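You operate a simulated robot arm through the tools that you are given. There is no shell and no other tool. Be economical: measure what you need, move in short steps, check, and stop when the job is done.

You are at the controls of a simulated two-armed robot. One attempt, no reset.

JOB
Sand the rough filler on the tail cone smooth, coarse pad then fine, and wipe off the dust.
Fine: wipe with the green rag; pads and rag back where they lay. What is to be rubbed or washed off counts as gone when no trace of it is left.

The check looks at the end state, three seconds after you hand in, the way a careful person would. Anything else that was tipped, shoved, dropped, spilled or broken makes it a failure.

ROBOT AND FRAMES
Two 7-joint arms with two-finger parallel grippers on one trunk, on a base that drives. Base frame: it is fixed to the floor where the robot stands at the start and does not move with it; the origin is under the middle of the robot, x ahead of it, y to its left, z up. Readings come in mm, rad, newtons and seconds.
The left shoulder is at the start at [50, 161, 1148], the right one opposite. With the tool pointing down near the work surface each hand reaches from about 100 to 340 mm from the robot's upright axis, wherever it stands, measured 20 degrees to its own side. Places, roughly: filler dust [-1300, -800, 1100]; glossy patch [-1300, -500, 1100]; rough filler [-1300, -800, 1100]; scratched filler [-1300, -800, 1100]; wool pad (5x5x5 cm) [3700, -4100, 200]. Payload 3.43 kg a hand.
The tool frame of a hand sits at the grasp point between the pads (the TCP): z along the fingers, y along the line on which they close. The tips reach 30 mm beyond it. Largest opening 94 mm; finger width 28, thickness 10; the body of the gripper, 50 by 96 mm, starts 55 mm behind the TCP.
Orientation is told as [roll, pitch, yaw] about the base's x, y, z axes, in that order, counted from this pose: with the fingers straight down and closing along the base's y, the tool's x points along the base's -x, its y along +y and its z along -z.

CONTROLS
- The arms move only by the tool send_rows. It takes "left_deltas", "right_deltas" or both (then of equal length, played together; a hand with none holds still); each is a list of rows, each a list of 3 entries, a list of its own where there are three numbers: the shift along the base's x, y, z in cm, then the turn, a rotation vector about the base's x, y, z in rad, then the gripper command, from -1 (fully open) to 1 (shut), values between in proportion. In form: [[[tx, ty, tz], [rx, ry, rz], gripper], ...]. A call has 1 to 12 rows; each row is the pose to reach, as a shift and turn from the pose commanded when the call began. Each row takes 0.2 s and may step no farther than 50 mm and 0.15 rad from the row before; otherwise, or with a gripper value out of range, the whole call is refused. Where a pose cannot be reached the arm comes as near as it can. A force on the tool above 40 N (or 10 N above the force at the start of the call, whichever is more), or a blocked arm, ends the call early, and 0.2 s more pass. Each finger travels about 45 mm/s and halts on what it meets, pressing with about 42 N; the grip force reading is that of the motor and also rises with nothing between the fingers. The clock runs only during rows and for 0.2 s after the last one: add rows that repeat a pose to give the fingers time. The reply holds the time, the measured pose of the TCP, the force on the tool along the base axes, the opening and the grip force, in the units named above and with some noise, with the torque about the TCP (base axes, N m) and any sound that the robot's microphone picked up.
- Cameras (640 x 400 px; columns grow to the right, rows downward): "scene" is now at [127.5, 5.7, 1274.9]; the picture's right is [0.07, -1.00, 0.00], its down [-0.52, -0.04, -0.85] and it looks along [0.85, 0.06, -0.53] (base axes); focal length 276 px, centre (320, 200). "left" rides on the left gripper at [76, -14, -102] in its tool frame; the picture's right is [0.18, 0.98, 0.00], its down [-0.75, 0.14, -0.64] and it looks along [-0.63, 0.12, 0.77] (tool axes); focal length 243 px, centre (320, 200). "right" rides on the right gripper at [76, 14, -103] in its tool frame; the picture's right is [-0.18, 0.98, 0.00], its down [-0.75, -0.14, -0.64] and it looks along [-0.63, -0.12, 0.77] (tool axes); focal length 243 px, centre (320, 200). There is no depth. A picture from a camera that has moved, and an enlarged one, comes with that camera's place and axes in the base frame and with its lens.
- camera(camera): a new picture of that camera. It takes no simulated time.
- move_column(by): slides the trunk up (or, below 0, down) by that many mm; the arms and the scene camera ride with it, the base frame stays. It gives what a move gives, with no picture.
- base_move(legs): drives the robot by 1 to 6 legs, each [ahead, left, turn to the left] in mm, mm and rad, along the robot's own axes; the way and the turn of a leg run together, so that a leg with both is an arc; at most 1500 mm and 3.142 rad a leg. The arms and the cameras ride along, it lands a little off, and it stops where it bumps. It gives what a move gives.
- pan_tilt(pan, tilt): turns the head with the scene camera to pan (to the left, within 1.396 rad either way) and tilt (down, from -0.506 to 1.204), counted from straight ahead of the robot. It gives what a move gives.
- close_up(camera, box): a new picture of the part [left, top, right, bottom] of that camera's present view, enlarged. It takes no simulated time.
- hand_in(): hands the job in; it is judged then, once.

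Work in short steps. Places have to be worked out from the pictures, the camera data and where the tool is seen: move nearer, look again, correct. Check each grasp and each placing, and mend what went wrong. You have 120 turns and 108 pictures in all, those below and enlarged ones among them. Open the grippers and draw the arms clear of the work before you hand the job in, unless the task says otherwise; then end with one line.

The tools are called by a JSON object that holds its "op" and its "data". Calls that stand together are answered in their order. send_rows: Moves the arms, as the interface text tells. Its arguments: {"type":"object","properties":{"left_deltas":{"type":"array"},"right_deltas":{"type":"array"}},"required":[]} The other tools are called the same way: move_column (by) slides the trunk up or down; base_move (legs) drives the base; pan_tilt (pan, tilt) turns the head that bears the scene camera; camera (camera) takes a picture; close_up (camera, box) takes an enlarged picture of a part of a camera's view; hand_in () hands the job in.

At the start:

```text
t: 0.0
left_tool_pos: [377.0, 159.3, 1088.2]
left_orientation: [0.0, 0.0, -0.001]
left_force: [-0.4, 0.6, 0.2]
left_wrist_torque: [0.01, 0.02, 0.02]
left_opening: 93.9
left_gripper_force: 0.0
right_tool_pos: [383.2, -147.4, 1127.8]
right_orientation: [0.0, -0.001, -0.001]
right_force: [1.0, 0.2, 0.2]
right_wrist_torque: [0.03, 0.03, 0.03]
right_opening: 94.0
right_gripper_force: 0.1
trunk travel left (down, up): [-175.0, 92.0]
robot x, y, heading: [2.5, 0.2, -0.001]
head pan, tilt: [0.07, 0.553]
```

scene: 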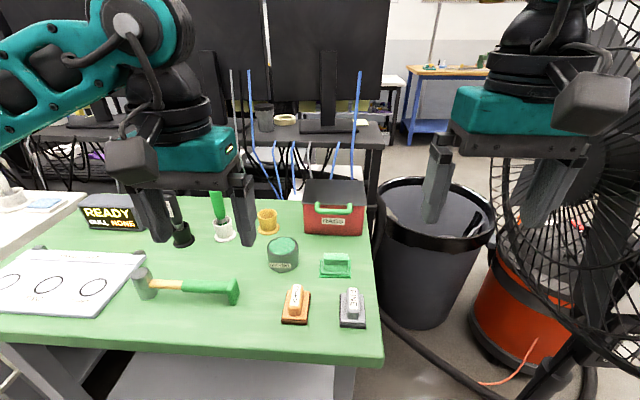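
right: 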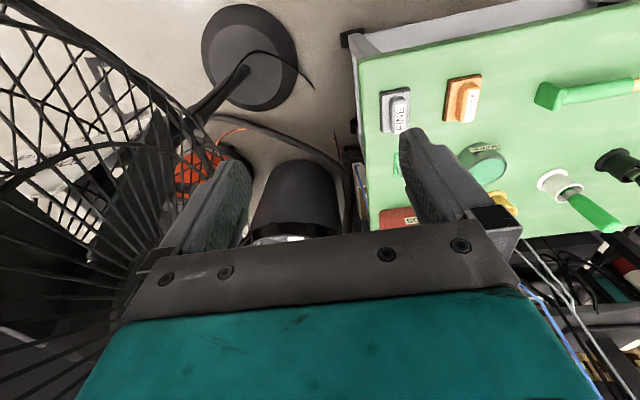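
left: 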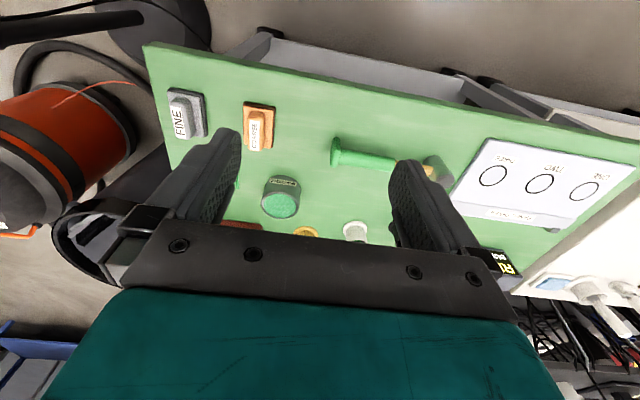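

The bench ahead has an orange pad, a grey FINE pad, and a green rag beside a RAGS box. I'll look closer at them.

{"op": "close_up", "data": {"camera": "scene", "box": [240, 170, 400, 340]}}

{"op": "close_up", "data": {"camera": "scene", "box": [0, 180, 260, 340]}}

```text
2.35 times, centred on (320, 255) of scene
camera zoom: at [127.5, 5.7, 1274.9], right [0.07, -1.0, 0.0], down [-0.52, -0.04, -0.85], along [0.85, 0.06, -0.53], focal length 649 px, centre (320, 71)
```

zoom: 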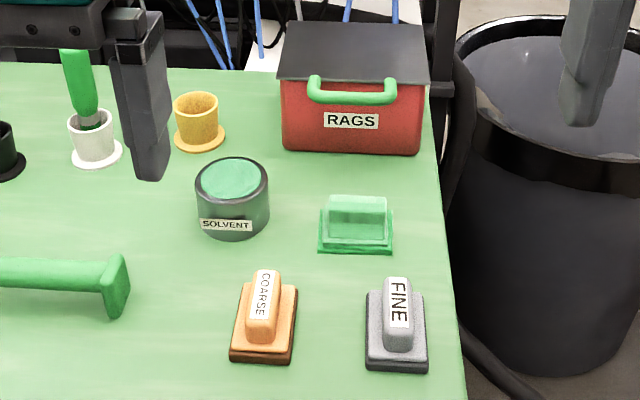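

```text
2.46 times, centred on (130, 260) of scene
camera zoom: at [127.5, 5.7, 1274.9], right [0.07, -1.0, 0.0], down [-0.52, -0.04, -0.85], along [0.85, 0.06, -0.53], focal length 679 px, centre (788, 52)
```

zoom: 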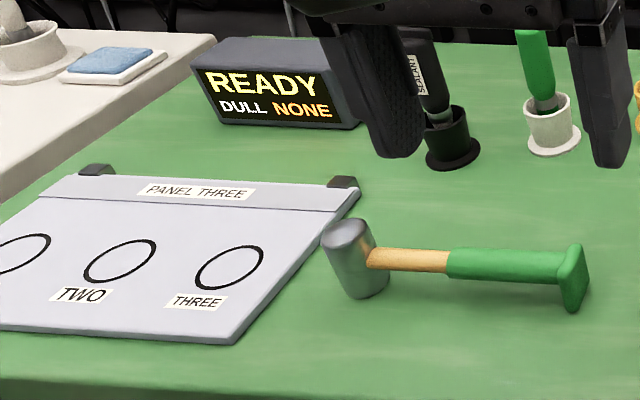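

FINE pad triangulates to about (482,-33,~810), with the table near z≈775 and its front edge near x≈412. I'll look down to see the clearance under the table edge for driving closer.

{"op": "pan_tilt", "data": {"pan": 0, "tilt": 1.1}}

{"op": "camera", "data": {"camera": "scene"}}

```text
t: 1.0
left_tool_pos: [376.8, 160.2, 1087.6]
left_orientation: [-0.001, 0.0, -0.002]
left_force: [-0.6, -0.1, -1.5]
left_wrist_torque: [-0.01, 0.01, 0.01]
left_opening: 93.5
left_gripper_force: 0.0
right_tool_pos: [381.8, -147.7, 1127.8]
right_orientation: [-0.001, 0.002, 0.0]
right_force: [0.6, -0.3, -0.5]
right_wrist_torque: [-0.03, 0.04, -0.02]
right_opening: 94.2
right_gripper_force: 0.2
trunk travel left (down, up): [-175.0, 92.0]
robot x, y, heading: [0.6, 2.7, 0.003]
head pan, tilt: [0.0, 1.1]
```

```text
102 pictures are left
camera scene: at [101.2, -0.5, 1232.2], right [0.0, -1.0, 0.0], down [-0.89, 0.0, -0.45], along [0.45, 0.0, -0.89], focal length 276 px, centre (320, 200)
```

scene: 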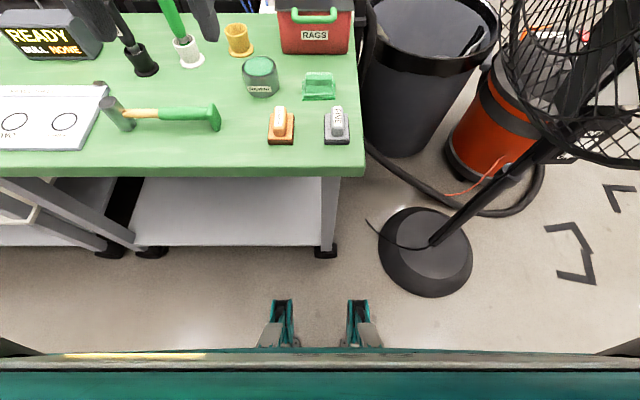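

Base feet seem near x≈240, shelf near 460, and the fan cage's left edge around y≈-200 at x≈500. I'll shift left 100 to stay clear of the fan, then go ahead 150.

{"op": "base_move", "data": {"legs": [[0, 100, 0], [150, 0, 0]]}}

{"op": "pan_tilt", "data": {"pan": -0.2, "tilt": 1.0}}

{"op": "camera", "data": {"camera": "scene"}}

{"op": "camera", "data": {"camera": "right"}}

```text
t: 3.5
left_tool_pos: [490.6, 264.1, 1088.4]
left_orientation: [-0.005, -0.003, -0.003]
left_force: [-1.3, 0.1, -0.1]
left_wrist_torque: [-0.02, 0.03, -0.01]
left_opening: 93.9
left_gripper_force: 0.1
right_tool_pos: [493.6, -42.0, 1134.9]
right_orientation: [-0.009, -0.015, 0.004]
right_force: [0.4, 0.5, -0.7]
right_wrist_torque: [0.0, 0.02, 0.01]
right_opening: 94.1
right_gripper_force: 0.2
trunk travel left (down, up): [-175.0, 92.0]
robot x, y, heading: [116.8, 101.0, -0.002]
head pan, tilt: [0.0, 1.1]
stopped in leg 2: the robot was blocked; the commanded pose is now the measured one
```

```text
t: 4.2
left_tool_pos: [490.4, 263.8, 1088.2]
left_orientation: [-0.006, -0.003, -0.001]
left_force: [0.0, -0.5, -0.2]
left_wrist_torque: [0.01, 0.0, -0.02]
left_opening: 94.3
left_gripper_force: 0.1
right_tool_pos: [493.3, -42.1, 1134.6]
right_orientation: [-0.009, -0.016, 0.004]
right_force: [0.2, -0.7, 0.6]
right_wrist_torque: [-0.02, -0.01, -0.01]
right_opening: 94.2
right_gripper_force: 0.1
trunk travel left (down, up): [-175.0, 92.0]
robot x, y, heading: [112.7, 103.4, 0.001]
head pan, tilt: [-0.201, 1.0]
```

```text
101 pictures are left
camera scene: at [217.4, 90.9, 1239.4], right [-0.2, -0.98, 0.0], down [-0.82, 0.17, -0.54], along [0.53, -0.11, -0.84], focal length 276 px, centre (320, 200)
```

scene: 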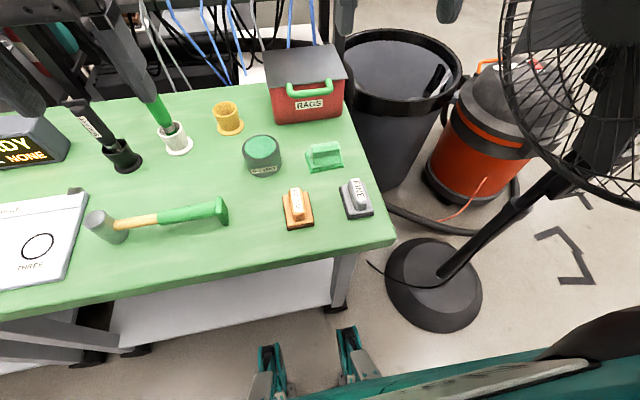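

```text
100 pictures are left
camera right: at [415.2, -26.9, 1235.2], right [0.18, 0.98, -0.01], down [0.75, -0.13, 0.65], along [0.64, -0.12, -0.76], focal length 243 px, centre (320, 200)
```

right: 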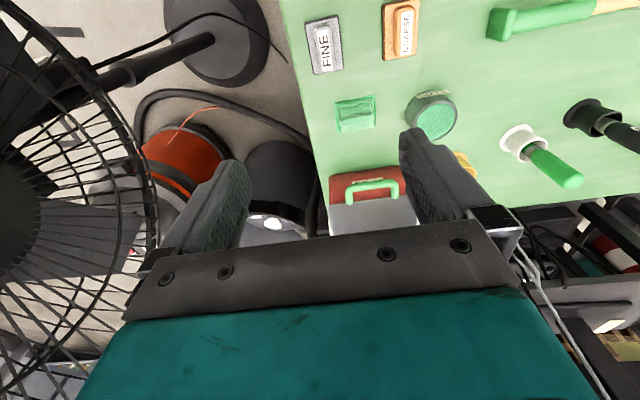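

Blocked at x≈113 (body against the table edge region), and nothing on the bench shifted. Pads lie at about FINE (480,-32), COARSE (484,75), rag (603,4). I'll lower the trunk to gain reach.

{"op": "move_column", "data": {"by": -140}}

{"op": "close_up", "data": {"camera": "right", "box": [260, 0, 460, 140]}}

```text
t: 5.8
left_tool_pos: [478.0, 292.0, 954.8]
left_orientation: [-0.042, -0.017, 0.001]
left_force: [0.2, 0.2, -0.5]
left_wrist_torque: [-0.03, 0.01, 0.02]
left_opening: 93.8
left_gripper_force: 0.0
right_tool_pos: [477.3, -2.2, 1061.4]
right_orientation: [-0.082, -0.192, 0.038]
right_force: [0.5, 0.3, -0.4]
right_wrist_torque: [0.02, 0.0, 0.02]
right_opening: 94.1
right_gripper_force: 0.1
trunk travel left (down, up): [-42.0, 225.0]
robot x, y, heading: [112.8, 105.9, -0.003]
head pan, tilt: [-0.201, 1.0]
stopped: the arm was blocked; the commanded pose is now the measured one
```

```text
2.86 times, centred on (360, 70) of right
camera zoom: at [381.3, 16.7, 1146.7], right [0.16, 0.99, -0.04], down [0.62, -0.07, 0.78], along [0.77, -0.15, -0.62], focal length 693 px, centre (206, 571)
```

zoom: 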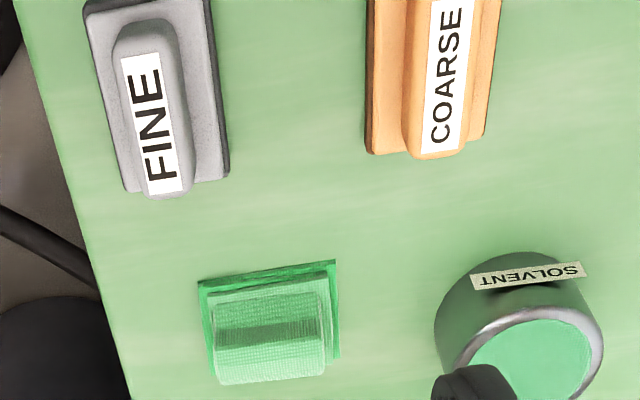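

The right arm got blocked and pushed aside by something. I'll raise the trunk back partly and look right to see what it touches.

{"op": "move_column", "data": {"by": 60}}

{"op": "pan_tilt", "data": {"pan": -1.1, "tilt": 0.6}}

{"op": "camera", "data": {"camera": "scene"}}

```text
t: 6.8
left_tool_pos: [477.6, 265.2, 1020.8]
left_orientation: [-0.006, -0.02, -0.005]
left_force: [-0.2, -0.3, -0.3]
left_wrist_torque: [0.03, -0.03, 0.0]
left_opening: 94.0
left_gripper_force: 0.1
right_tool_pos: [477.2, -36.4, 1115.1]
right_orientation: [-0.042, -0.184, 0.023]
right_force: [-0.6, -0.8, -0.1]
right_wrist_torque: [0.03, -0.01, -0.03]
right_opening: 94.0
right_gripper_force: 0.1
trunk travel left (down, up): [-102.0, 165.0]
robot x, y, heading: [114.2, 103.0, -0.004]
head pan, tilt: [-0.201, 1.0]
```

```text
t: 8.0
left_tool_pos: [479.2, 267.2, 1021.7]
left_orientation: [-0.007, -0.017, -0.001]
left_force: [0.0, -0.3, -0.8]
left_wrist_torque: [0.04, 0.02, -0.03]
left_opening: 94.1
left_gripper_force: 0.1
right_tool_pos: [478.1, -34.3, 1115.6]
right_orientation: [-0.042, -0.183, 0.024]
right_force: [0.0, 0.1, 0.2]
right_wrist_torque: [0.0, 0.0, -0.05]
right_opening: 94.3
right_gripper_force: 0.1
trunk travel left (down, up): [-102.0, 165.0]
robot x, y, heading: [112.8, 102.4, -0.003]
head pan, tilt: [-1.1, 0.6]
```

```text
98 pictures are left
camera scene: at [175.6, 28.4, 1199.8], right [-0.89, -0.45, -0.01], down [-0.24, 0.5, -0.83], along [0.38, -0.74, -0.55], focal length 276 px, centre (320, 200)
```

scene: 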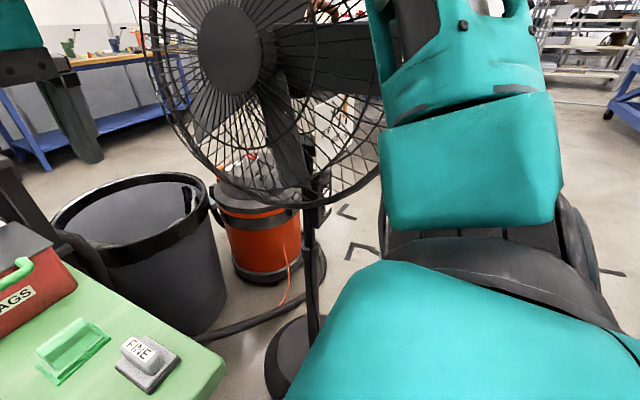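

The right forearm/elbow is right by the fan cage, so that contact was the blocker. I'll back off and check whether the fan moved.

{"op": "base_move", "data": {"legs": [[-130, 0, 0]]}}

{"op": "pan_tilt", "data": {"pan": -0.5, "tilt": 0.75}}

{"op": "camera", "data": {"camera": "scene"}}

```text
t: 9.3
left_tool_pos: [362.2, 262.5, 1015.3]
left_orientation: [0.0, 0.0, 0.0]
left_force: [-0.5, -0.5, 0.0]
left_wrist_torque: [0.0, -0.05, -0.02]
left_opening: 94.1
left_gripper_force: 0.1
right_tool_pos: [364.3, -38.7, 1102.4]
right_orientation: [-0.037, -0.153, 0.026]
right_force: [-0.8, -0.2, 1.3]
right_wrist_torque: [-0.01, 0.01, -0.01]
right_opening: 94.1
right_gripper_force: 0.1
trunk travel left (down, up): [-102.0, 165.0]
robot x, y, heading: [-13.4, 103.6, -0.001]
head pan, tilt: [-1.1, 0.6]
```

```text
t: 10.3
left_tool_pos: [361.8, 262.4, 1015.5]
left_orientation: [0.0, 0.001, -0.001]
left_force: [0.6, -0.2, 0.5]
left_wrist_torque: [0.01, -0.08, 0.01]
left_opening: 93.9
left_gripper_force: 0.1
right_tool_pos: [363.2, -37.8, 1102.5]
right_orientation: [-0.036, -0.152, 0.024]
right_force: [-0.7, -0.5, -0.6]
right_wrist_torque: [0.01, 0.02, -0.01]
right_opening: 94.0
right_gripper_force: 0.0
trunk travel left (down, up): [-102.0, 165.0]
robot x, y, heading: [-16.4, 106.0, -0.004]
head pan, tilt: [-0.499, 0.75]
```

```text
97 pictures are left
camera scene: at [95.5, 62.0, 1185.0], right [-0.48, -0.88, 0.0], down [-0.6, 0.33, -0.73], along [0.64, -0.35, -0.68], focal length 276 px, centre (320, 200)
```

scene: 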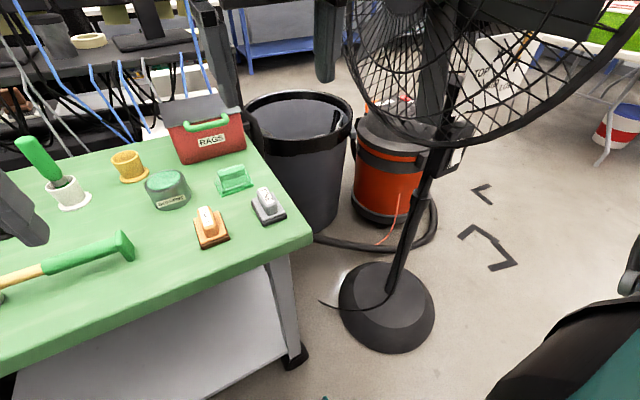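

The fan base still measures at about (450,-475), so it did not move. I'll tuck the right arm back toward the body and level it, and keep it away from the fan from now on, using the left arm with the robot turned right.

{"op": "send_rows", "data": {"right_deltas": [[[-4, 0, 0], [0.012, 0.05, -0.008], -1], [[-8, 0, 0], [0.025, 0.1, -0.016], -1], [[-12, 0, 1], [0.037, 0.15, -0.024], -1], [[-14, 0, 2], [0.037, 0.153, -0.026], -1]]}}

{"op": "pan_tilt", "data": {"pan": -0.7, "tilt": 1.1}}

{"op": "camera", "data": {"camera": "scene"}}

```text
t: 11.3
left_tool_pos: [361.9, 262.0, 1015.2]
left_orientation: [-0.001, -0.001, 0.0]
left_force: [0.0, 0.1, 0.3]
left_wrist_torque: [0.0, 0.0, -0.04]
left_opening: 93.9
left_gripper_force: 0.1
right_tool_pos: [223.9, -37.1, 1121.1]
right_orientation: [0.005, 0.001, -0.003]
right_force: [0.4, 0.8, 0.1]
right_wrist_torque: [0.03, -0.03, 0.0]
right_opening: 93.8
right_gripper_force: 0.1
trunk travel left (down, up): [-102.0, 165.0]
robot x, y, heading: [-14.1, 103.0, -0.002]
head pan, tilt: [-0.499, 0.75]
```

```text
t: 12.1
left_tool_pos: [362.7, 261.5, 1014.9]
left_orientation: [0.001, 0.0, 0.0]
left_force: [0.3, -0.5, -0.9]
left_wrist_torque: [0.01, -0.04, 0.0]
left_opening: 94.0
left_gripper_force: 0.0
right_tool_pos: [225.2, -38.4, 1118.9]
right_orientation: [0.004, 0.005, -0.005]
right_force: [-0.2, -0.8, 0.0]
right_wrist_torque: [0.0, 0.0, 0.02]
right_opening: 93.6
right_gripper_force: 0.1
trunk travel left (down, up): [-102.0, 165.0]
robot x, y, heading: [-14.6, 103.8, 0.0]
head pan, tilt: [-0.7, 1.1]
```

```text
96 pictures are left
camera scene: at [89.4, 54.2, 1183.0], right [-0.58, -0.81, 0.0], down [-0.57, 0.41, -0.71], along [0.58, -0.42, -0.7], focal length 276 px, centre (320, 200)
```

scene: 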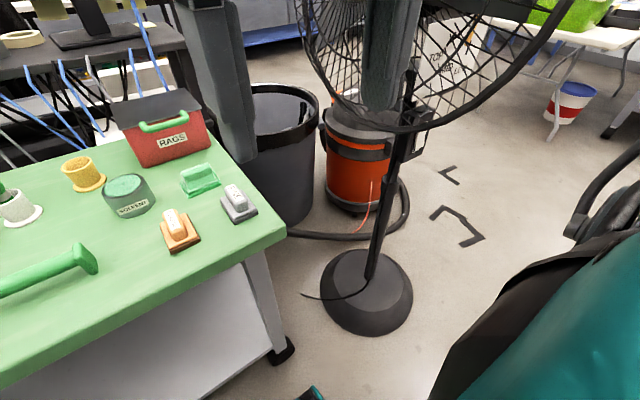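

Now turn right 0.7 rad in place and then slide toward the bench, so the left hand ends above the FINE pad.

{"op": "base_move", "data": {"legs": [[0, 0, -0.7], [111, 76, 0]]}}

{"op": "pan_tilt", "data": {"pan": 0.6, "tilt": 1.1}}

{"op": "camera", "data": {"camera": "scene"}}

{"op": "camera", "data": {"camera": "left"}}

```text
t: 15.4
left_tool_pos: [506.4, -35.0, 1015.4]
left_orientation: [-0.001, 0.002, -0.704]
left_force: [-0.1, -0.3, 1.5]
left_wrist_torque: [0.05, 0.03, 0.0]
left_opening: 94.1
left_gripper_force: 0.2
right_tool_pos: [206.1, -177.2, 1118.2]
right_orientation: [0.001, 0.013, -0.712]
right_force: [0.4, 0.9, 0.3]
right_wrist_torque: [-0.04, 0.04, -0.01]
right_opening: 94.0
right_gripper_force: 0.0
trunk travel left (down, up): [-102.0, 165.0]
robot x, y, heading: [116.8, 88.6, -0.706]
head pan, tilt: [-0.7, 1.1]
stopped in leg 2: the robot was blocked; the commanded pose is now the measured one
```

```text
t: 16.9
left_tool_pos: [505.8, -35.1, 1014.4]
left_orientation: [-0.001, 0.003, -0.703]
left_force: [0.3, -0.7, -0.2]
left_wrist_torque: [-0.02, 0.01, -0.01]
left_opening: 93.9
left_gripper_force: 0.0
right_tool_pos: [206.3, -175.2, 1118.6]
right_orientation: [0.001, 0.009, -0.71]
right_force: [-0.1, -0.8, 0.2]
right_wrist_torque: [0.02, 0.04, 0.01]
right_opening: 94.1
right_gripper_force: 0.1
trunk travel left (down, up): [-102.0, 165.0]
robot x, y, heading: [116.6, 90.3, -0.701]
head pan, tilt: [0.6, 1.1]
```

```text
95 pictures are left
camera scene: at [206.2, 54.4, 1159.2], right [-0.1, -0.99, 0.0], down [-0.89, 0.09, -0.45], along [0.45, -0.05, -0.89], focal length 276 px, centre (320, 200)
```

scene: 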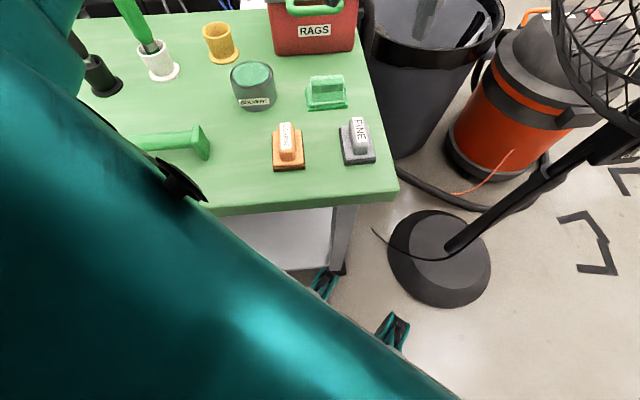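

```text
94 pictures are left
camera left: at [439.2, 3.5, 1117.1], right [0.49, 0.87, 0.0], down [0.67, -0.38, 0.64], along [0.56, -0.32, -0.77], focal length 243 px, centre (320, 200)
```

left: 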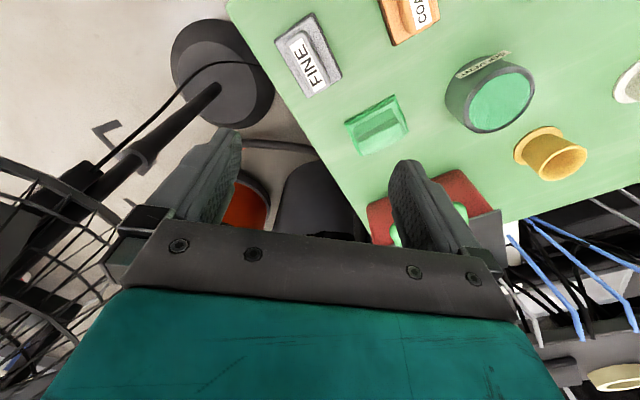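

The base stops at x≈117 from the bench itself. A heading of about -0.35 keeps the left elbow clear of the bench, the right arm clear of the fan, and still puts the left shoulder close. I'll reposition to about (110, 10, -0.35).

{"op": "base_move", "data": {"legs": [[-40, 0, 0], [0, 0, 0.35], [60, -91, 0]]}}

{"op": "pan_tilt", "data": {"pan": 0.35, "tilt": 0.9}}

{"op": "camera", "data": {"camera": "scene"}}

```text
t: 19.9
left_tool_pos: [520.1, 30.6, 1014.9]
left_orientation: [-0.001, 0.003, -0.346]
left_force: [-0.4, 0.7, 0.0]
left_wrist_torque: [0.01, -0.04, 0.02]
left_opening: 94.3
left_gripper_force: 0.1
right_tool_pos: [287.3, -205.2, 1119.8]
right_orientation: [0.001, 0.008, -0.354]
right_force: [0.0, 0.2, 0.1]
right_wrist_torque: [0.01, 0.0, -0.01]
right_opening: 94.3
right_gripper_force: 0.1
trunk travel left (down, up): [-102.0, 165.0]
robot x, y, heading: [110.6, 6.2, -0.347]
head pan, tilt: [0.6, 1.1]
```

```text
t: 20.7
left_tool_pos: [519.3, 29.6, 1014.1]
left_orientation: [-0.002, 0.002, -0.346]
left_force: [0.3, -0.2, 0.5]
left_wrist_torque: [-0.01, -0.01, 0.02]
left_opening: 94.1
left_gripper_force: 0.0
right_tool_pos: [286.8, -205.8, 1119.5]
right_orientation: [0.002, 0.009, -0.356]
right_force: [0.1, 0.5, -0.2]
right_wrist_torque: [0.01, -0.01, -0.03]
right_opening: 94.0
right_gripper_force: 0.0
trunk travel left (down, up): [-102.0, 165.0]
robot x, y, heading: [109.2, 10.0, -0.349]
head pan, tilt: [0.351, 0.901]
```

```text
93 pictures are left
camera scene: at [221.2, -5.9, 1173.0], right [0.0, -1.0, 0.0], down [-0.78, 0.0, -0.62], along [0.62, 0.0, -0.78], focal length 276 px, centre (320, 200)
```

scene: 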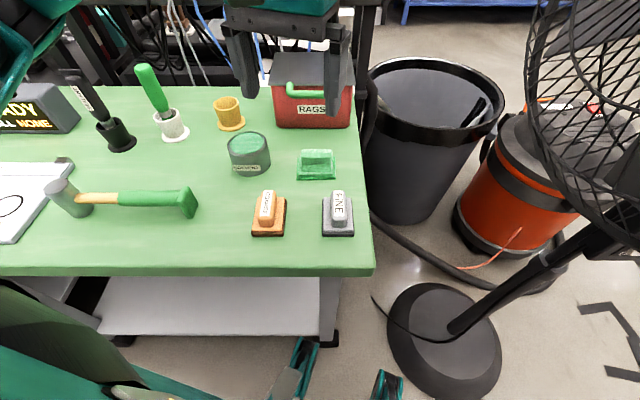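

Good stance with everything clear. Lower the trunk 90 mm.

{"op": "move_column", "data": {"by": -90}}

```text
t: 22.0
left_tool_pos: [517.5, 33.1, 925.3]
left_orientation: [-0.003, -0.003, -0.345]
left_force: [-0.4, 0.1, -0.2]
left_wrist_torque: [0.0, 0.02, -0.01]
left_opening: 93.9
left_gripper_force: 0.0
right_tool_pos: [285.1, -202.9, 1030.2]
right_orientation: [-0.002, 0.001, -0.352]
right_force: [0.2, 0.1, 0.0]
right_wrist_torque: [0.0, 0.03, -0.03]
right_opening: 93.9
right_gripper_force: 0.0
trunk travel left (down, up): [-12.0, 255.0]
robot x, y, heading: [107.7, 6.7, -0.35]
head pan, tilt: [0.351, 0.901]
```

Clear. Move the left hand above the COARSE pad with yaw turned to 0, then look with its wrist camera.

{"op": "send_rows", "data": {"left_deltas": [[[-1, 1.5, 0], [0, 0, 0.12], -1], [[-2, 3, 0], [0, 0, 0.24], -1], [[-2.7, 5, 0], [0, 0, 0.345], -1], [[-2.7, 5, 0], [0, 0, 0.345], -1]]}}

{"op": "camera", "data": {"camera": "left"}}

{"op": "camera", "data": {"camera": "scene"}}

```text
t: 23.0
left_tool_pos: [491.4, 81.4, 926.3]
left_orientation: [-0.003, -0.002, 0.0]
left_force: [-0.4, -0.4, 0.6]
left_wrist_torque: [-0.02, -0.01, -0.01]
left_opening: 94.2
left_gripper_force: 0.0
right_tool_pos: [285.3, -202.5, 1031.9]
right_orientation: [-0.001, 0.004, -0.352]
right_force: [0.1, 0.5, 0.0]
right_wrist_torque: [-0.04, -0.01, 0.0]
right_opening: 94.2
right_gripper_force: 0.1
trunk travel left (down, up): [-12.0, 255.0]
robot x, y, heading: [108.6, 10.5, -0.342]
head pan, tilt: [0.351, 0.901]
```

```text
92 pictures are left
camera left: at [414.5, 68.6, 1028.0], right [-0.18, 0.98, -0.01], down [0.75, 0.14, 0.64], along [0.63, 0.11, -0.77], focal length 243 px, centre (320, 200)
```

left: 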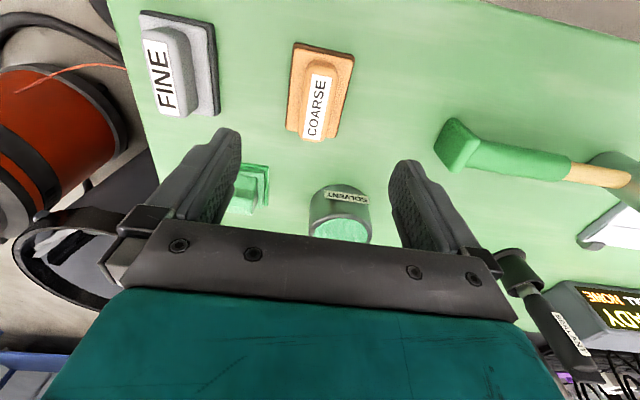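

```text
91 pictures are left
camera scene: at [218.9, -2.1, 1083.5], right [0.0, -1.0, 0.0], down [-0.78, -0.01, -0.62], along [0.62, 0.0, -0.78], focal length 276 px, centre (320, 200)
```

scene: 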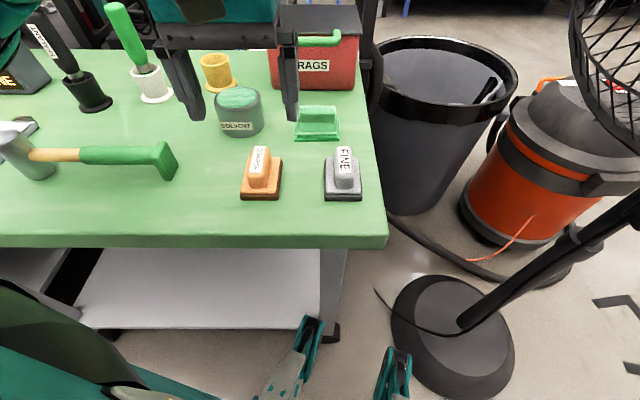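

COARSE handle top triangulates to about (477,77,839) with the ridge along x. I'll descend to TCP z≈845 with open fingers straddling the handle.

{"op": "send_rows", "data": {"left_deltas": [[[-1.6, -0.4, -2], [0, 0, 0], -1], [[-1.6, -0.4, -4.5], [0, 0, 0], -1], [[-1.6, -0.4, -6.5], [0, 0, 0], -1], [[-1.6, -0.4, -8.1], [0, 0, 0], -1], [[-1.6, -0.4, -8.1], [0, 0, 0], -1]]}}

{"op": "camera", "data": {"camera": "left"}}

{"op": "close_up", "data": {"camera": "scene", "box": [200, 100, 360, 220]}}

```text
t: 24.2
left_tool_pos: [475.5, 80.5, 844.1]
left_orientation: [-0.007, -0.003, -0.002]
left_force: [0.5, 0.1, 0.1]
left_wrist_torque: [0.03, -0.01, -0.01]
left_opening: 94.1
left_gripper_force: 0.0
right_tool_pos: [284.0, -202.5, 1031.5]
right_orientation: [-0.002, 0.002, -0.353]
right_force: [-0.8, -0.5, -0.1]
right_wrist_torque: [0.01, -0.02, -0.01]
right_opening: 93.7
right_gripper_force: 0.1
trunk travel left (down, up): [-12.0, 255.0]
robot x, y, heading: [110.1, 6.9, -0.346]
head pan, tilt: [0.351, 0.901]
```

```text
90 pictures are left
camera left: at [398.1, 66.2, 946.1], right [-0.18, 0.98, -0.01], down [0.75, 0.14, 0.64], along [0.63, 0.11, -0.77], focal length 243 px, centre (320, 200)
```

left: 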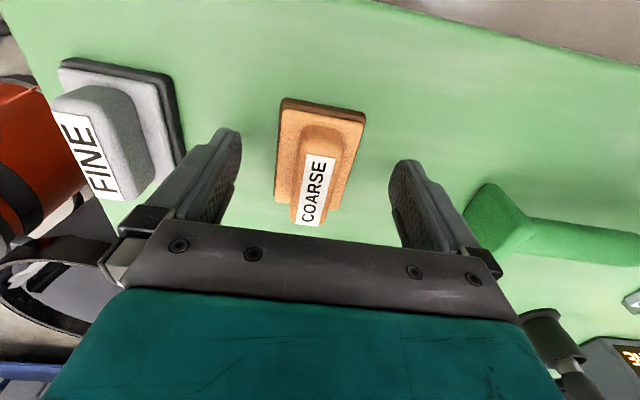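

```text
3.33 times, centred on (280, 160) of scene
camera zoom: at [218.8, -2.1, 1083.5], right [0.0, -1.0, 0.0], down [-0.78, -0.01, -0.62], along [0.62, 0.0, -0.78], focal length 920 px, centre (453, 333)
```

zoom: 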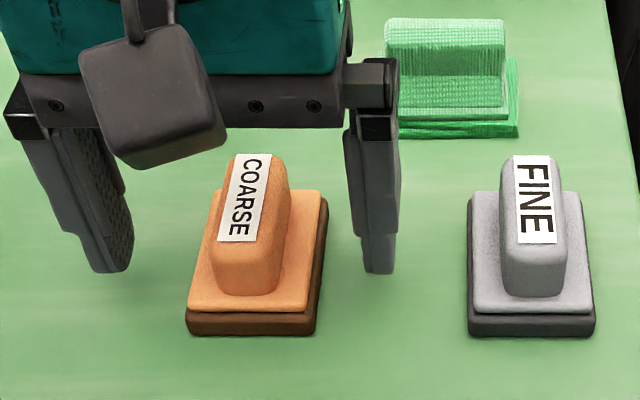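

Fingers straddle the handle well centred. I'll go another 6 mm lower (contact would stop it) and close.

{"op": "send_rows", "data": {"left_deltas": [[[0.2, -0.1, -0.3], [0, 0, 0], -1], [[0.2, -0.1, -0.6], [0, 0, 0], -1], [[0.2, -0.1, -0.6], [0, 0, 0], 0], [[0.2, -0.1, -0.6], [0, 0, 0], 1], [[0.2, -0.1, -0.6], [0, 0, 0], 1], [[0.2, -0.1, -0.6], [0, 0, 0], 1], [[0.2, -0.1, -0.6], [0, 0, 0], 1], [[0.2, -0.1, -0.6], [0, 0, 0], 1]]}}

{"op": "close_up", "data": {"camera": "scene", "box": [200, 100, 360, 220]}}

```text
t: 26.0
left_tool_pos: [475.8, 77.2, 837.7]
left_orientation: [-0.004, -0.002, -0.002]
left_force: [0.1, -0.2, 0.2]
left_wrist_torque: [-0.01, 0.02, 0.0]
left_opening: 48.8
left_gripper_force: 42.4
right_tool_pos: [285.7, -202.3, 1029.8]
right_orientation: [-0.002, 0.002, -0.352]
right_force: [0.3, -0.1, -0.5]
right_wrist_torque: [-0.02, 0.0, 0.02]
right_opening: 94.2
right_gripper_force: 0.1
trunk travel left (down, up): [-12.0, 255.0]
robot x, y, heading: [109.4, 10.5, -0.347]
head pan, tilt: [0.351, 0.901]
```

```text
3.33 times, centred on (280, 160) of scene
camera zoom: at [218.7, -2.2, 1083.5], right [0.0, -1.0, 0.0], down [-0.78, -0.01, -0.62], along [0.62, 0.0, -0.78], focal length 920 px, centre (453, 333)
```

zoom: 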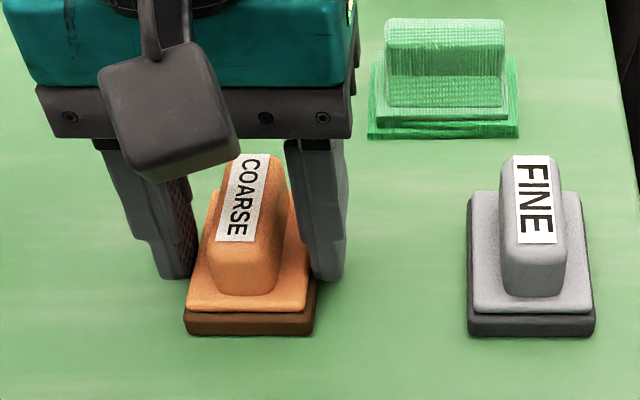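

Opening of 48.8 mm means I've pinched the base plate, not the handle. I'll open, rise 13 mm, and close on the handle.

{"op": "send_rows", "data": {"left_deltas": [[[0, 0, 0], [0, 0, 0], 0], [[0, 0, 0], [0, 0, 0], -0.5], [[0, 0.1, 0.7], [0, 0, 0], -0.5], [[0, 0.1, 1.3], [0, 0, 0], -0.5], [[0, 0.1, 1.3], [0, 0, 0], 0], [[0, 0.1, 1.3], [0, 0, 0], 1], [[0, 0.1, 1.3], [0, 0, 0], 1], [[0, 0.1, 1.3], [0, 0, 0], 1], [[0, 0.1, 1.3], [0, 0, 0], 1], [[0, 0.1, 1.3], [0, 0, 0], 1]]}}

{"op": "close_up", "data": {"camera": "scene", "box": [200, 100, 360, 220]}}

```text
t: 28.2
left_tool_pos: [476.4, 79.3, 850.8]
left_orientation: [-0.005, -0.002, -0.002]
left_force: [0.5, -0.1, 2.1]
left_wrist_torque: [0.12, -0.02, -0.01]
left_opening: 22.9
left_gripper_force: 42.0
right_tool_pos: [284.6, -202.6, 1031.0]
right_orientation: [-0.002, 0.0, -0.354]
right_force: [0.3, -0.8, 0.9]
right_wrist_torque: [-0.03, 0.04, 0.0]
right_opening: 94.0
right_gripper_force: 0.0
trunk travel left (down, up): [-12.0, 255.0]
robot x, y, heading: [108.8, 5.4, -0.349]
head pan, tilt: [0.351, 0.901]
```

```text
3.33 times, centred on (280, 160) of scene
camera zoom: at [218.6, -2.3, 1083.6], right [0.0, -1.0, 0.0], down [-0.78, -0.01, -0.62], along [0.62, 0.0, -0.78], focal length 920 px, centre (453, 333)
```

zoom: 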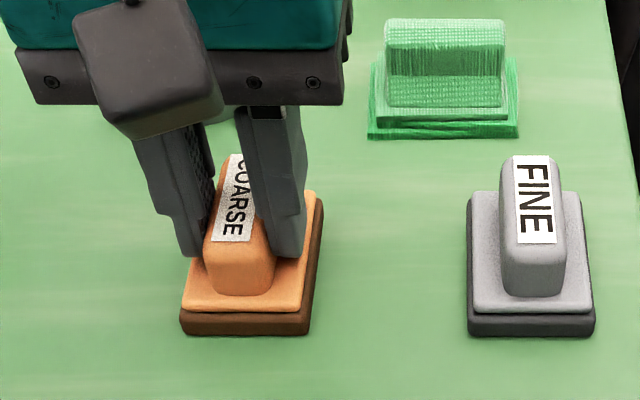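

Now the handle is held (22.9 mm). Lift the pad clear, then raise the trunk and back away from the bench.

{"op": "send_rows", "data": {"left_deltas": [[[0, 0, 2], [0, 0, 0], 1], [[0, 0, 5], [0, 0, 0], 1], [[0, 0, 9], [0, 0, 0], 1], [[-3, 0, 12], [0, 0, 0], 1], [[-6, 0, 13], [0, 0, 0], 1]]}}

{"op": "move_column", "data": {"by": 150}}

{"op": "base_move", "data": {"legs": [[-300, 0, 0], [0, 0, -1.2]]}}

{"op": "pan_tilt", "data": {"pan": -1.0, "tilt": 0.4}}

{"op": "camera", "data": {"camera": "scene"}}

{"op": "camera", "data": {"camera": "left"}}

```text
t: 29.4
left_tool_pos: [415.2, 78.3, 981.3]
left_orientation: [-0.003, -0.002, -0.001]
left_force: [-0.1, 0.6, -0.1]
left_wrist_torque: [0.01, 0.01, -0.01]
left_opening: 23.3
left_gripper_force: 42.4
right_tool_pos: [284.8, -201.7, 1031.6]
right_orientation: [-0.001, 0.002, -0.352]
right_force: [0.2, 0.3, -0.3]
right_wrist_torque: [-0.02, -0.04, 0.02]
right_opening: 94.0
right_gripper_force: 0.0
trunk travel left (down, up): [-12.0, 255.0]
robot x, y, heading: [110.4, 7.7, -0.346]
head pan, tilt: [0.351, 0.901]
```

```text
t: 31.1
left_tool_pos: [419.0, 75.6, 1130.3]
left_orientation: [0.001, 0.001, -0.002]
left_force: [-0.1, -0.3, -0.6]
left_wrist_torque: [-0.04, -0.03, -0.01]
left_opening: 22.9
left_gripper_force: 42.0
right_tool_pos: [288.8, -206.0, 1179.1]
right_orientation: [0.002, 0.009, -0.354]
right_force: [-0.2, -0.1, 0.4]
right_wrist_torque: [0.01, 0.03, -0.03]
right_opening: 94.0
right_gripper_force: 0.1
trunk travel left (down, up): [-162.0, 105.0]
robot x, y, heading: [113.5, 9.9, -0.35]
head pan, tilt: [0.351, 0.901]
```

```text
t: 36.2
left_tool_pos: [-7.8, -152.9, 1129.4]
left_orientation: [-0.001, 0.002, -1.216]
left_force: [0.4, -0.7, -0.8]
left_wrist_torque: [0.03, 0.0, -0.01]
left_opening: 22.8
left_gripper_force: 42.1
right_tool_pos: [-316.8, -128.7, 1179.2]
right_orientation: [0.002, 0.009, -1.567]
right_force: [-0.7, 0.5, -0.4]
right_wrist_torque: [-0.02, 0.01, 0.0]
right_opening: 94.2
right_gripper_force: 0.1
trunk travel left (down, up): [-162.0, 105.0]
robot x, y, heading: [-179.7, 111.9, -1.563]
head pan, tilt: [0.351, 0.901]
```

```text
t: 37.7
left_tool_pos: [-7.4, -152.2, 1130.3]
left_orientation: [0.0, 0.002, -1.215]
left_force: [0.1, 0.3, -0.8]
left_wrist_torque: [-0.01, -0.01, 0.02]
left_opening: 23.1
left_gripper_force: 41.8
right_tool_pos: [-316.3, -129.1, 1179.4]
right_orientation: [0.0, 0.009, -1.568]
right_force: [0.0, 0.0, 0.3]
right_wrist_torque: [-0.04, 0.0, 0.01]
right_opening: 93.9
right_gripper_force: 0.1
trunk travel left (down, up): [-162.0, 105.0]
robot x, y, heading: [-175.0, 114.3, -1.557]
head pan, tilt: [-1.0, 0.4]
```

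```text
86 pictures are left
camera scene: at [-256.8, 20.6, 1276.1], right [-0.55, 0.84, 0.0], down [0.33, 0.21, -0.92], along [-0.77, -0.51, -0.39], focal length 276 px, centre (320, 200)
```

scene: 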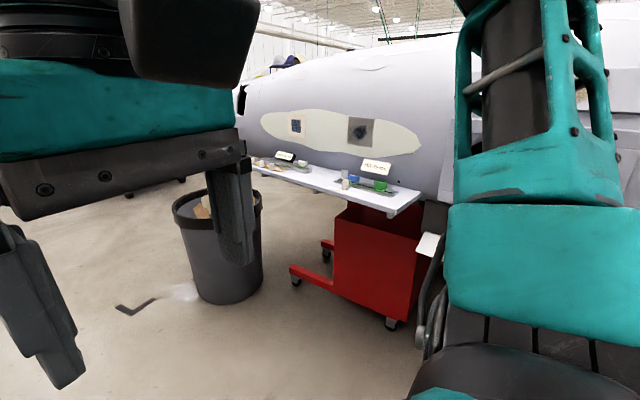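

```text
85 pictures are left
camera left: at [-46.7, -87.0, 1233.0], right [0.86, 0.52, 0.0], down [0.4, -0.66, 0.64], along [0.33, -0.55, -0.77], focal length 243 px, centre (320, 200)
```

left: 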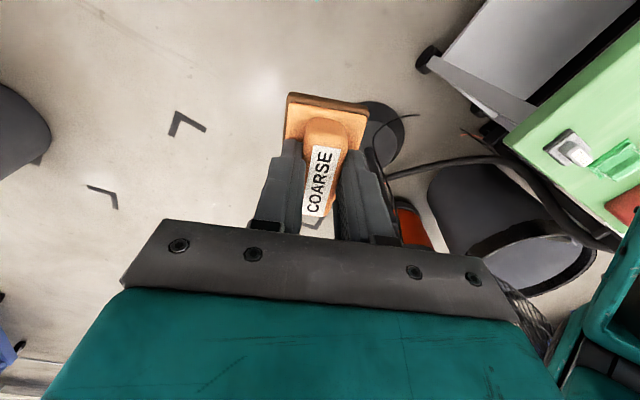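

The tail cone is ahead with two panels in a pale patch and a small red trolley shelf in front. I'll zoom in.

{"op": "close_up", "data": {"camera": "scene", "box": [240, 90, 440, 220]}}

```text
3.08 times, centred on (340, 155) of scene
camera zoom: at [-256.8, 20.6, 1276.1], right [-0.55, 0.84, 0.0], down [0.33, 0.21, -0.92], along [-0.77, -0.51, -0.39], focal length 849 px, centre (258, 338)
```

zoom: 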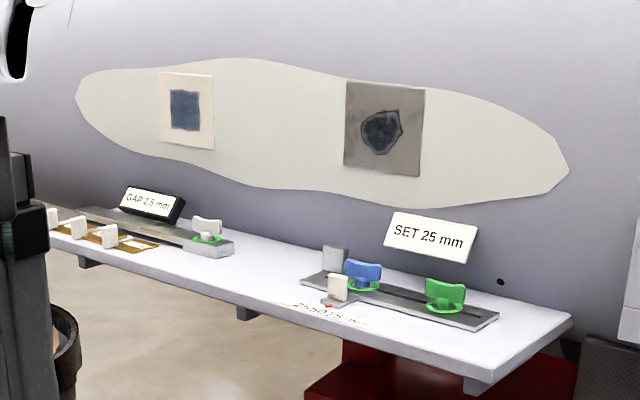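

Rough filler is the blue-grey square at about (-1300,-790,1097); the dark one at y≈-470 is the glossy patch, which I leave alone. I'll turn to face -x and drive part way.

{"op": "base_move", "data": {"legs": [[0, 0, -1.58], [400, 500, 0], [50, 310, 0]]}}

{"op": "pan_tilt", "data": {"pan": 0.1, "tilt": 0.5}}

{"op": "camera", "data": {"camera": "scene"}}

{"op": "camera", "data": {"camera": "left"}}

```text
t: 49.4
left_tool_pos: [-910.4, -856.5, 1130.3]
left_orientation: [0.001, 0.002, -2.814]
left_force: [0.2, 0.4, -0.2]
left_wrist_torque: [-0.04, -0.04, -0.03]
left_opening: 22.7
left_gripper_force: 42.1
right_tool_pos: [-878.4, -547.4, 1178.5]
right_orientation: [0.001, 0.009, 3.116]
right_force: [0.4, -1.0, 0.6]
right_wrist_torque: [0.03, 0.03, -0.02]
right_opening: 94.1
right_gripper_force: 0.1
trunk travel left (down, up): [-162.0, 105.0]
robot x, y, heading: [-638.2, -691.4, 3.121]
head pan, tilt: [-1.0, 0.4]
```

```text
t: 50.7
left_tool_pos: [-911.7, -856.3, 1130.3]
left_orientation: [0.0, 0.003, -2.817]
left_force: [-0.8, -0.5, 0.0]
left_wrist_torque: [0.0, -0.01, -0.01]
left_opening: 22.6
left_gripper_force: 41.7
right_tool_pos: [-876.8, -547.2, 1179.5]
right_orientation: [0.003, 0.008, 3.116]
right_force: [-0.8, -0.3, 0.4]
right_wrist_torque: [0.0, 0.02, 0.0]
right_opening: 94.0
right_gripper_force: 0.1
trunk travel left (down, up): [-162.0, 105.0]
robot x, y, heading: [-641.5, -696.4, 3.122]
head pan, tilt: [0.099, 0.499]
```

```text
83 pictures are left
camera scene: at [-773.3, -700.1, 1267.0], right [-0.08, 1.0, 0.0], down [0.48, 0.04, -0.88], along [-0.88, -0.07, -0.48], focal length 276 px, centre (320, 200)
```

scene: 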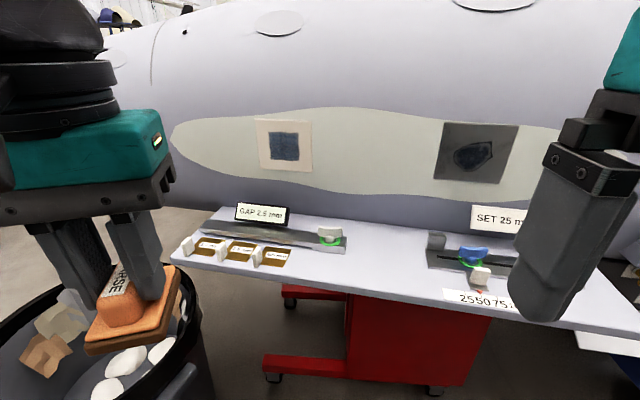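

```text
82 pictures are left
camera left: at [-843.4, -818.2, 1233.0], right [0.49, -0.87, 0.0], down [-0.67, -0.38, 0.64], along [-0.56, -0.31, -0.77], focal length 243 px, centre (320, 200)
```

left: 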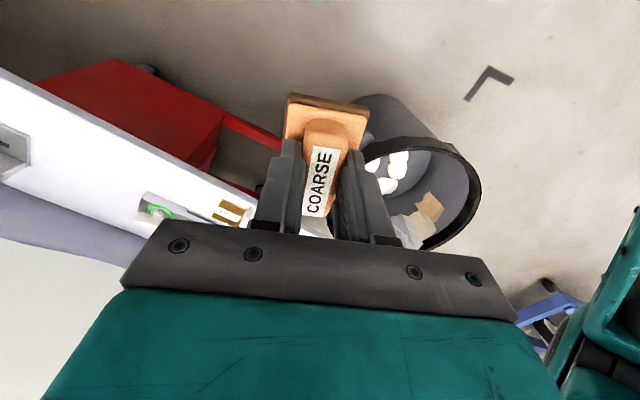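

I'm facing the cone; a waste bin stands at my left front, so I'll mind it. Zoom in on the patch.

{"op": "close_up", "data": {"camera": "scene", "box": [220, 90, 350, 190]}}

{"op": "close_up", "data": {"camera": "scene", "box": [160, 190, 400, 340]}}

```text
4.00 times, centred on (285, 140) of scene
camera zoom: at [-773.3, -700.1, 1267.0], right [-0.08, 1.0, 0.0], down [0.48, 0.04, -0.88], along [-0.88, -0.07, -0.48], focal length 1104 px, centre (460, 440)
```

zoom: 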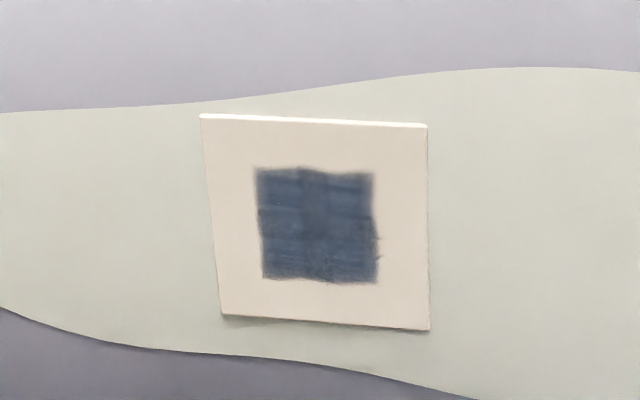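

```text
2.67 times, centred on (280, 265) of scene
camera zoom: at [-773.3, -700.1, 1267.0], right [-0.08, 1.0, 0.0], down [0.48, 0.04, -0.88], along [-0.88, -0.07, -0.48], focal length 736 px, centre (427, 27)
```

zoom: 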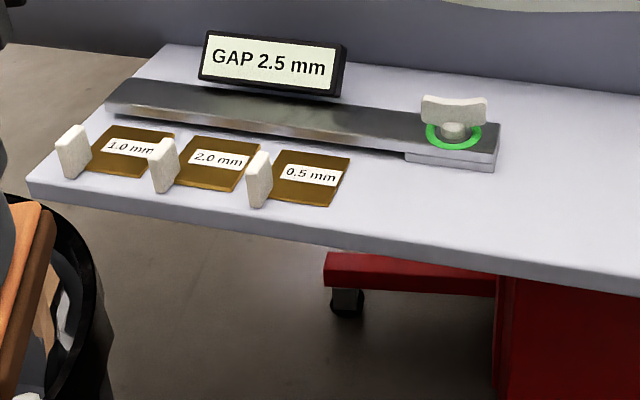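

The filler is a ~58 mm blue square in a vertical ~110 mm panel, whose normal points about (0.99,-0.13,0). I'll aim the fingers horizontally at it: first the yaw, moving forward a little.

{"op": "send_rows", "data": {"left_deltas": [[[-2, 0, 0.5], [0, 0, -0.1135], 1], [[-3, 1, 1], [0, 0, -0.227], 1], [[-4, 2, 1.5], [0, 0, -0.34], 1], [[-5, 3, 2], [0, 0, -0.454], 1]]}}

{"op": "send_rows", "data": {"left_deltas": [[[-1.5, 0, 0], [0.0181, 0.1417, 0], 1], [[-3, 0, 0], [0.0363, 0.2833, 0], 1], [[-4.5, 0, 0], [0.0544, 0.425, 0], 1], [[-6, 0, 0], [0.0725, 0.5667, 0], 1], [[-7.5, 0, 0], [0.0907, 0.7083, 0], 1], [[-9, 0, 0], [0.1088, 0.85, 0], 1], [[-10.5, 0, 0], [0.127, 0.9917, 0], 1], [[-12, 0, 0], [0.1451, 1.1333, 0], 1], [[-13.5, 0, 0], [0.1632, 1.275, 0], 1], [[-15, 0, 0], [0.1814, 1.4167, 0], 1], [[-16, 0, 0], [0.1995, 1.558, 0], 1], [[-16, 0, 0], [0.1995, 1.558, 0], 1]]}}

{"op": "camera", "data": {"camera": "scene"}}

{"op": "camera", "data": {"camera": "left"}}

```text
t: 51.7
left_tool_pos: [-960.8, -825.0, 1149.2]
left_orientation: [0.0, 0.002, 3.013]
left_force: [0.0, -0.2, -1.6]
left_wrist_torque: [0.0, -0.02, -0.02]
left_opening: 23.1
left_gripper_force: 42.2
right_tool_pos: [-877.9, -547.1, 1178.4]
right_orientation: [0.002, 0.009, 3.115]
right_force: [0.7, 0.8, 0.6]
right_wrist_torque: [0.01, 0.01, 0.01]
right_opening: 93.9
right_gripper_force: 0.0
trunk travel left (down, up): [-162.0, 105.0]
robot x, y, heading: [-641.4, -693.0, 3.121]
head pan, tilt: [0.099, 0.499]
```

```text
t: 54.3
left_tool_pos: [-1111.2, -825.7, 1149.6]
left_orientation: [0.003, -1.428, 3.013]
left_force: [-0.2, 0.2, -0.3]
left_wrist_torque: [0.0, -0.03, -0.02]
left_opening: 23.2
left_gripper_force: 42.1
left hand out of reach, approached as far as the arm can: row 11, 12
right_tool_pos: [-877.2, -547.8, 1178.5]
right_orientation: [0.004, 0.009, 3.116]
right_force: [-0.4, -0.7, 0.0]
right_wrist_torque: [0.02, -0.02, -0.01]
right_opening: 93.9
right_gripper_force: 0.1
trunk travel left (down, up): [-162.0, 105.0]
robot x, y, heading: [-642.5, -693.6, 3.118]
head pan, tilt: [0.099, 0.499]
```

```text
79 pictures are left
camera scene: at [-773.3, -700.2, 1266.9], right [-0.08, 1.0, 0.0], down [0.48, 0.04, -0.88], along [-0.88, -0.07, -0.48], focal length 276 px, centre (320, 200)
```

scene: 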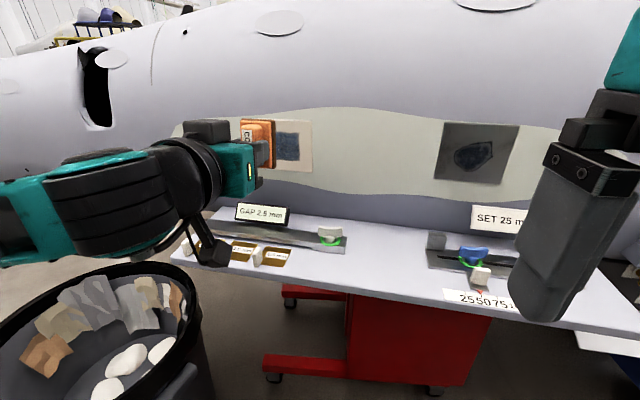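

```text
78 pictures are left
camera left: at [-997.8, -825.7, 1088.9], right [-0.1, -0.98, -0.18], down [0.51, -0.21, 0.84], along [-0.86, -0.01, 0.51], focal length 243 px, centre (320, 200)
```

left: 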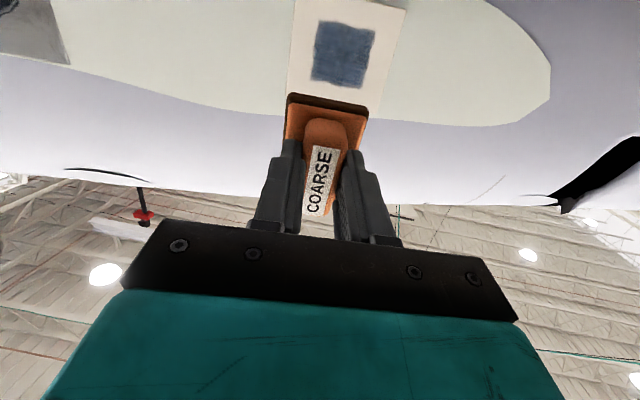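

Hand is nearly horizontal, aimed at the patch, which I triangulate to (-1335,-821,1087). I'll drive ahead 110 mm and lower the trunk 60 mm so the pad lines up.

{"op": "base_move", "data": {"legs": [[110, 0, 0]]}}

{"op": "move_column", "data": {"by": -60}}

{"op": "camera", "data": {"camera": "scene"}}

{"op": "camera", "data": {"camera": "left"}}

```text
t: 55.5
left_tool_pos: [-1222.9, -823.3, 1149.8]
left_orientation: [0.003, -1.427, 3.014]
left_force: [-0.3, 0.0, 0.4]
left_wrist_torque: [0.04, -0.02, 0.02]
left_opening: 23.1
left_gripper_force: 42.0
right_tool_pos: [-988.8, -545.6, 1179.4]
right_orientation: [0.001, 0.008, 3.118]
right_force: [-0.8, 0.9, 0.8]
right_wrist_torque: [0.02, -0.01, 0.01]
right_opening: 94.2
right_gripper_force: 0.1
trunk travel left (down, up): [-162.0, 105.0]
robot x, y, heading: [-747.8, -692.1, 3.126]
head pan, tilt: [0.099, 0.499]
```

```text
t: 56.5
left_tool_pos: [-1223.2, -823.8, 1089.6]
left_orientation: [0.002, -1.427, 3.015]
left_force: [-0.1, 1.4, -0.1]
left_wrist_torque: [-0.02, -0.03, 0.01]
left_opening: 23.1
left_gripper_force: 42.2
right_tool_pos: [-989.4, -545.9, 1119.3]
right_orientation: [0.003, 0.009, 3.118]
right_force: [-0.7, 0.5, 0.1]
right_wrist_torque: [-0.02, -0.03, -0.02]
right_opening: 94.1
right_gripper_force: 0.0
trunk travel left (down, up): [-102.0, 165.0]
robot x, y, heading: [-754.9, -692.2, 3.12]
head pan, tilt: [0.099, 0.499]
```

```text
77 pictures are left
camera scene: at [-884.2, -698.2, 1207.0], right [-0.08, 1.0, 0.0], down [0.48, 0.04, -0.88], along [-0.88, -0.07, -0.48], focal length 276 px, centre (320, 200)
```

scene: 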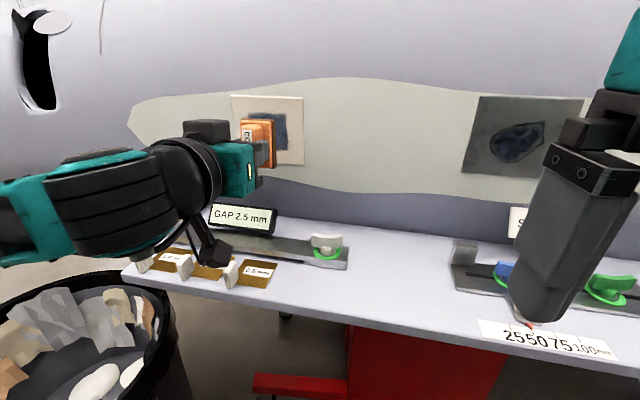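

```text
76 pictures are left
camera left: at [-1108.4, -824.1, 1029.2], right [-0.1, -0.98, -0.18], down [0.51, -0.21, 0.84], along [-0.86, -0.01, 0.51], focal length 243 px, centre (320, 200)
```

left: 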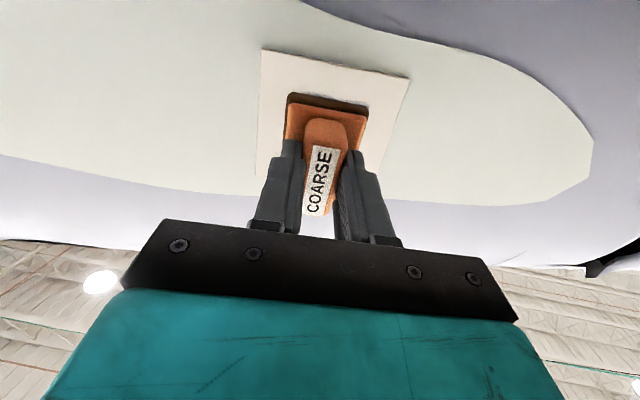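

Pad is roughly lined up. I'll finish the pitch (about 0.14 rad more) and see whether it's reachable.

{"op": "send_rows", "data": {"left_deltas": [[[0, 0, 0], [0.009, 0.07, 0], 1], [[0, 0, 0], [0.0181, 0.142, 0], 1], [[0, 0, 0], [0.0181, 0.142, 0], 1]]}}

```text
t: 57.3
left_tool_pos: [-1220.4, -817.8, 1090.8]
left_orientation: [0.033, -1.45, 2.969]
left_force: [0.7, 0.1, -0.6]
left_wrist_torque: [0.02, -0.02, 0.01]
left_opening: 22.8
left_gripper_force: 42.5
left hand out of reach, approached as far as the arm can: row 1, 2, 3
right_tool_pos: [-989.1, -545.9, 1118.2]
right_orientation: [0.001, 0.009, 3.117]
right_force: [0.3, -0.3, -0.7]
right_wrist_torque: [0.02, 0.01, 0.0]
right_opening: 93.6
right_gripper_force: 0.0
trunk travel left (down, up): [-102.0, 165.0]
robot x, y, heading: [-751.0, -693.7, 3.12]
head pan, tilt: [0.099, 0.499]
```

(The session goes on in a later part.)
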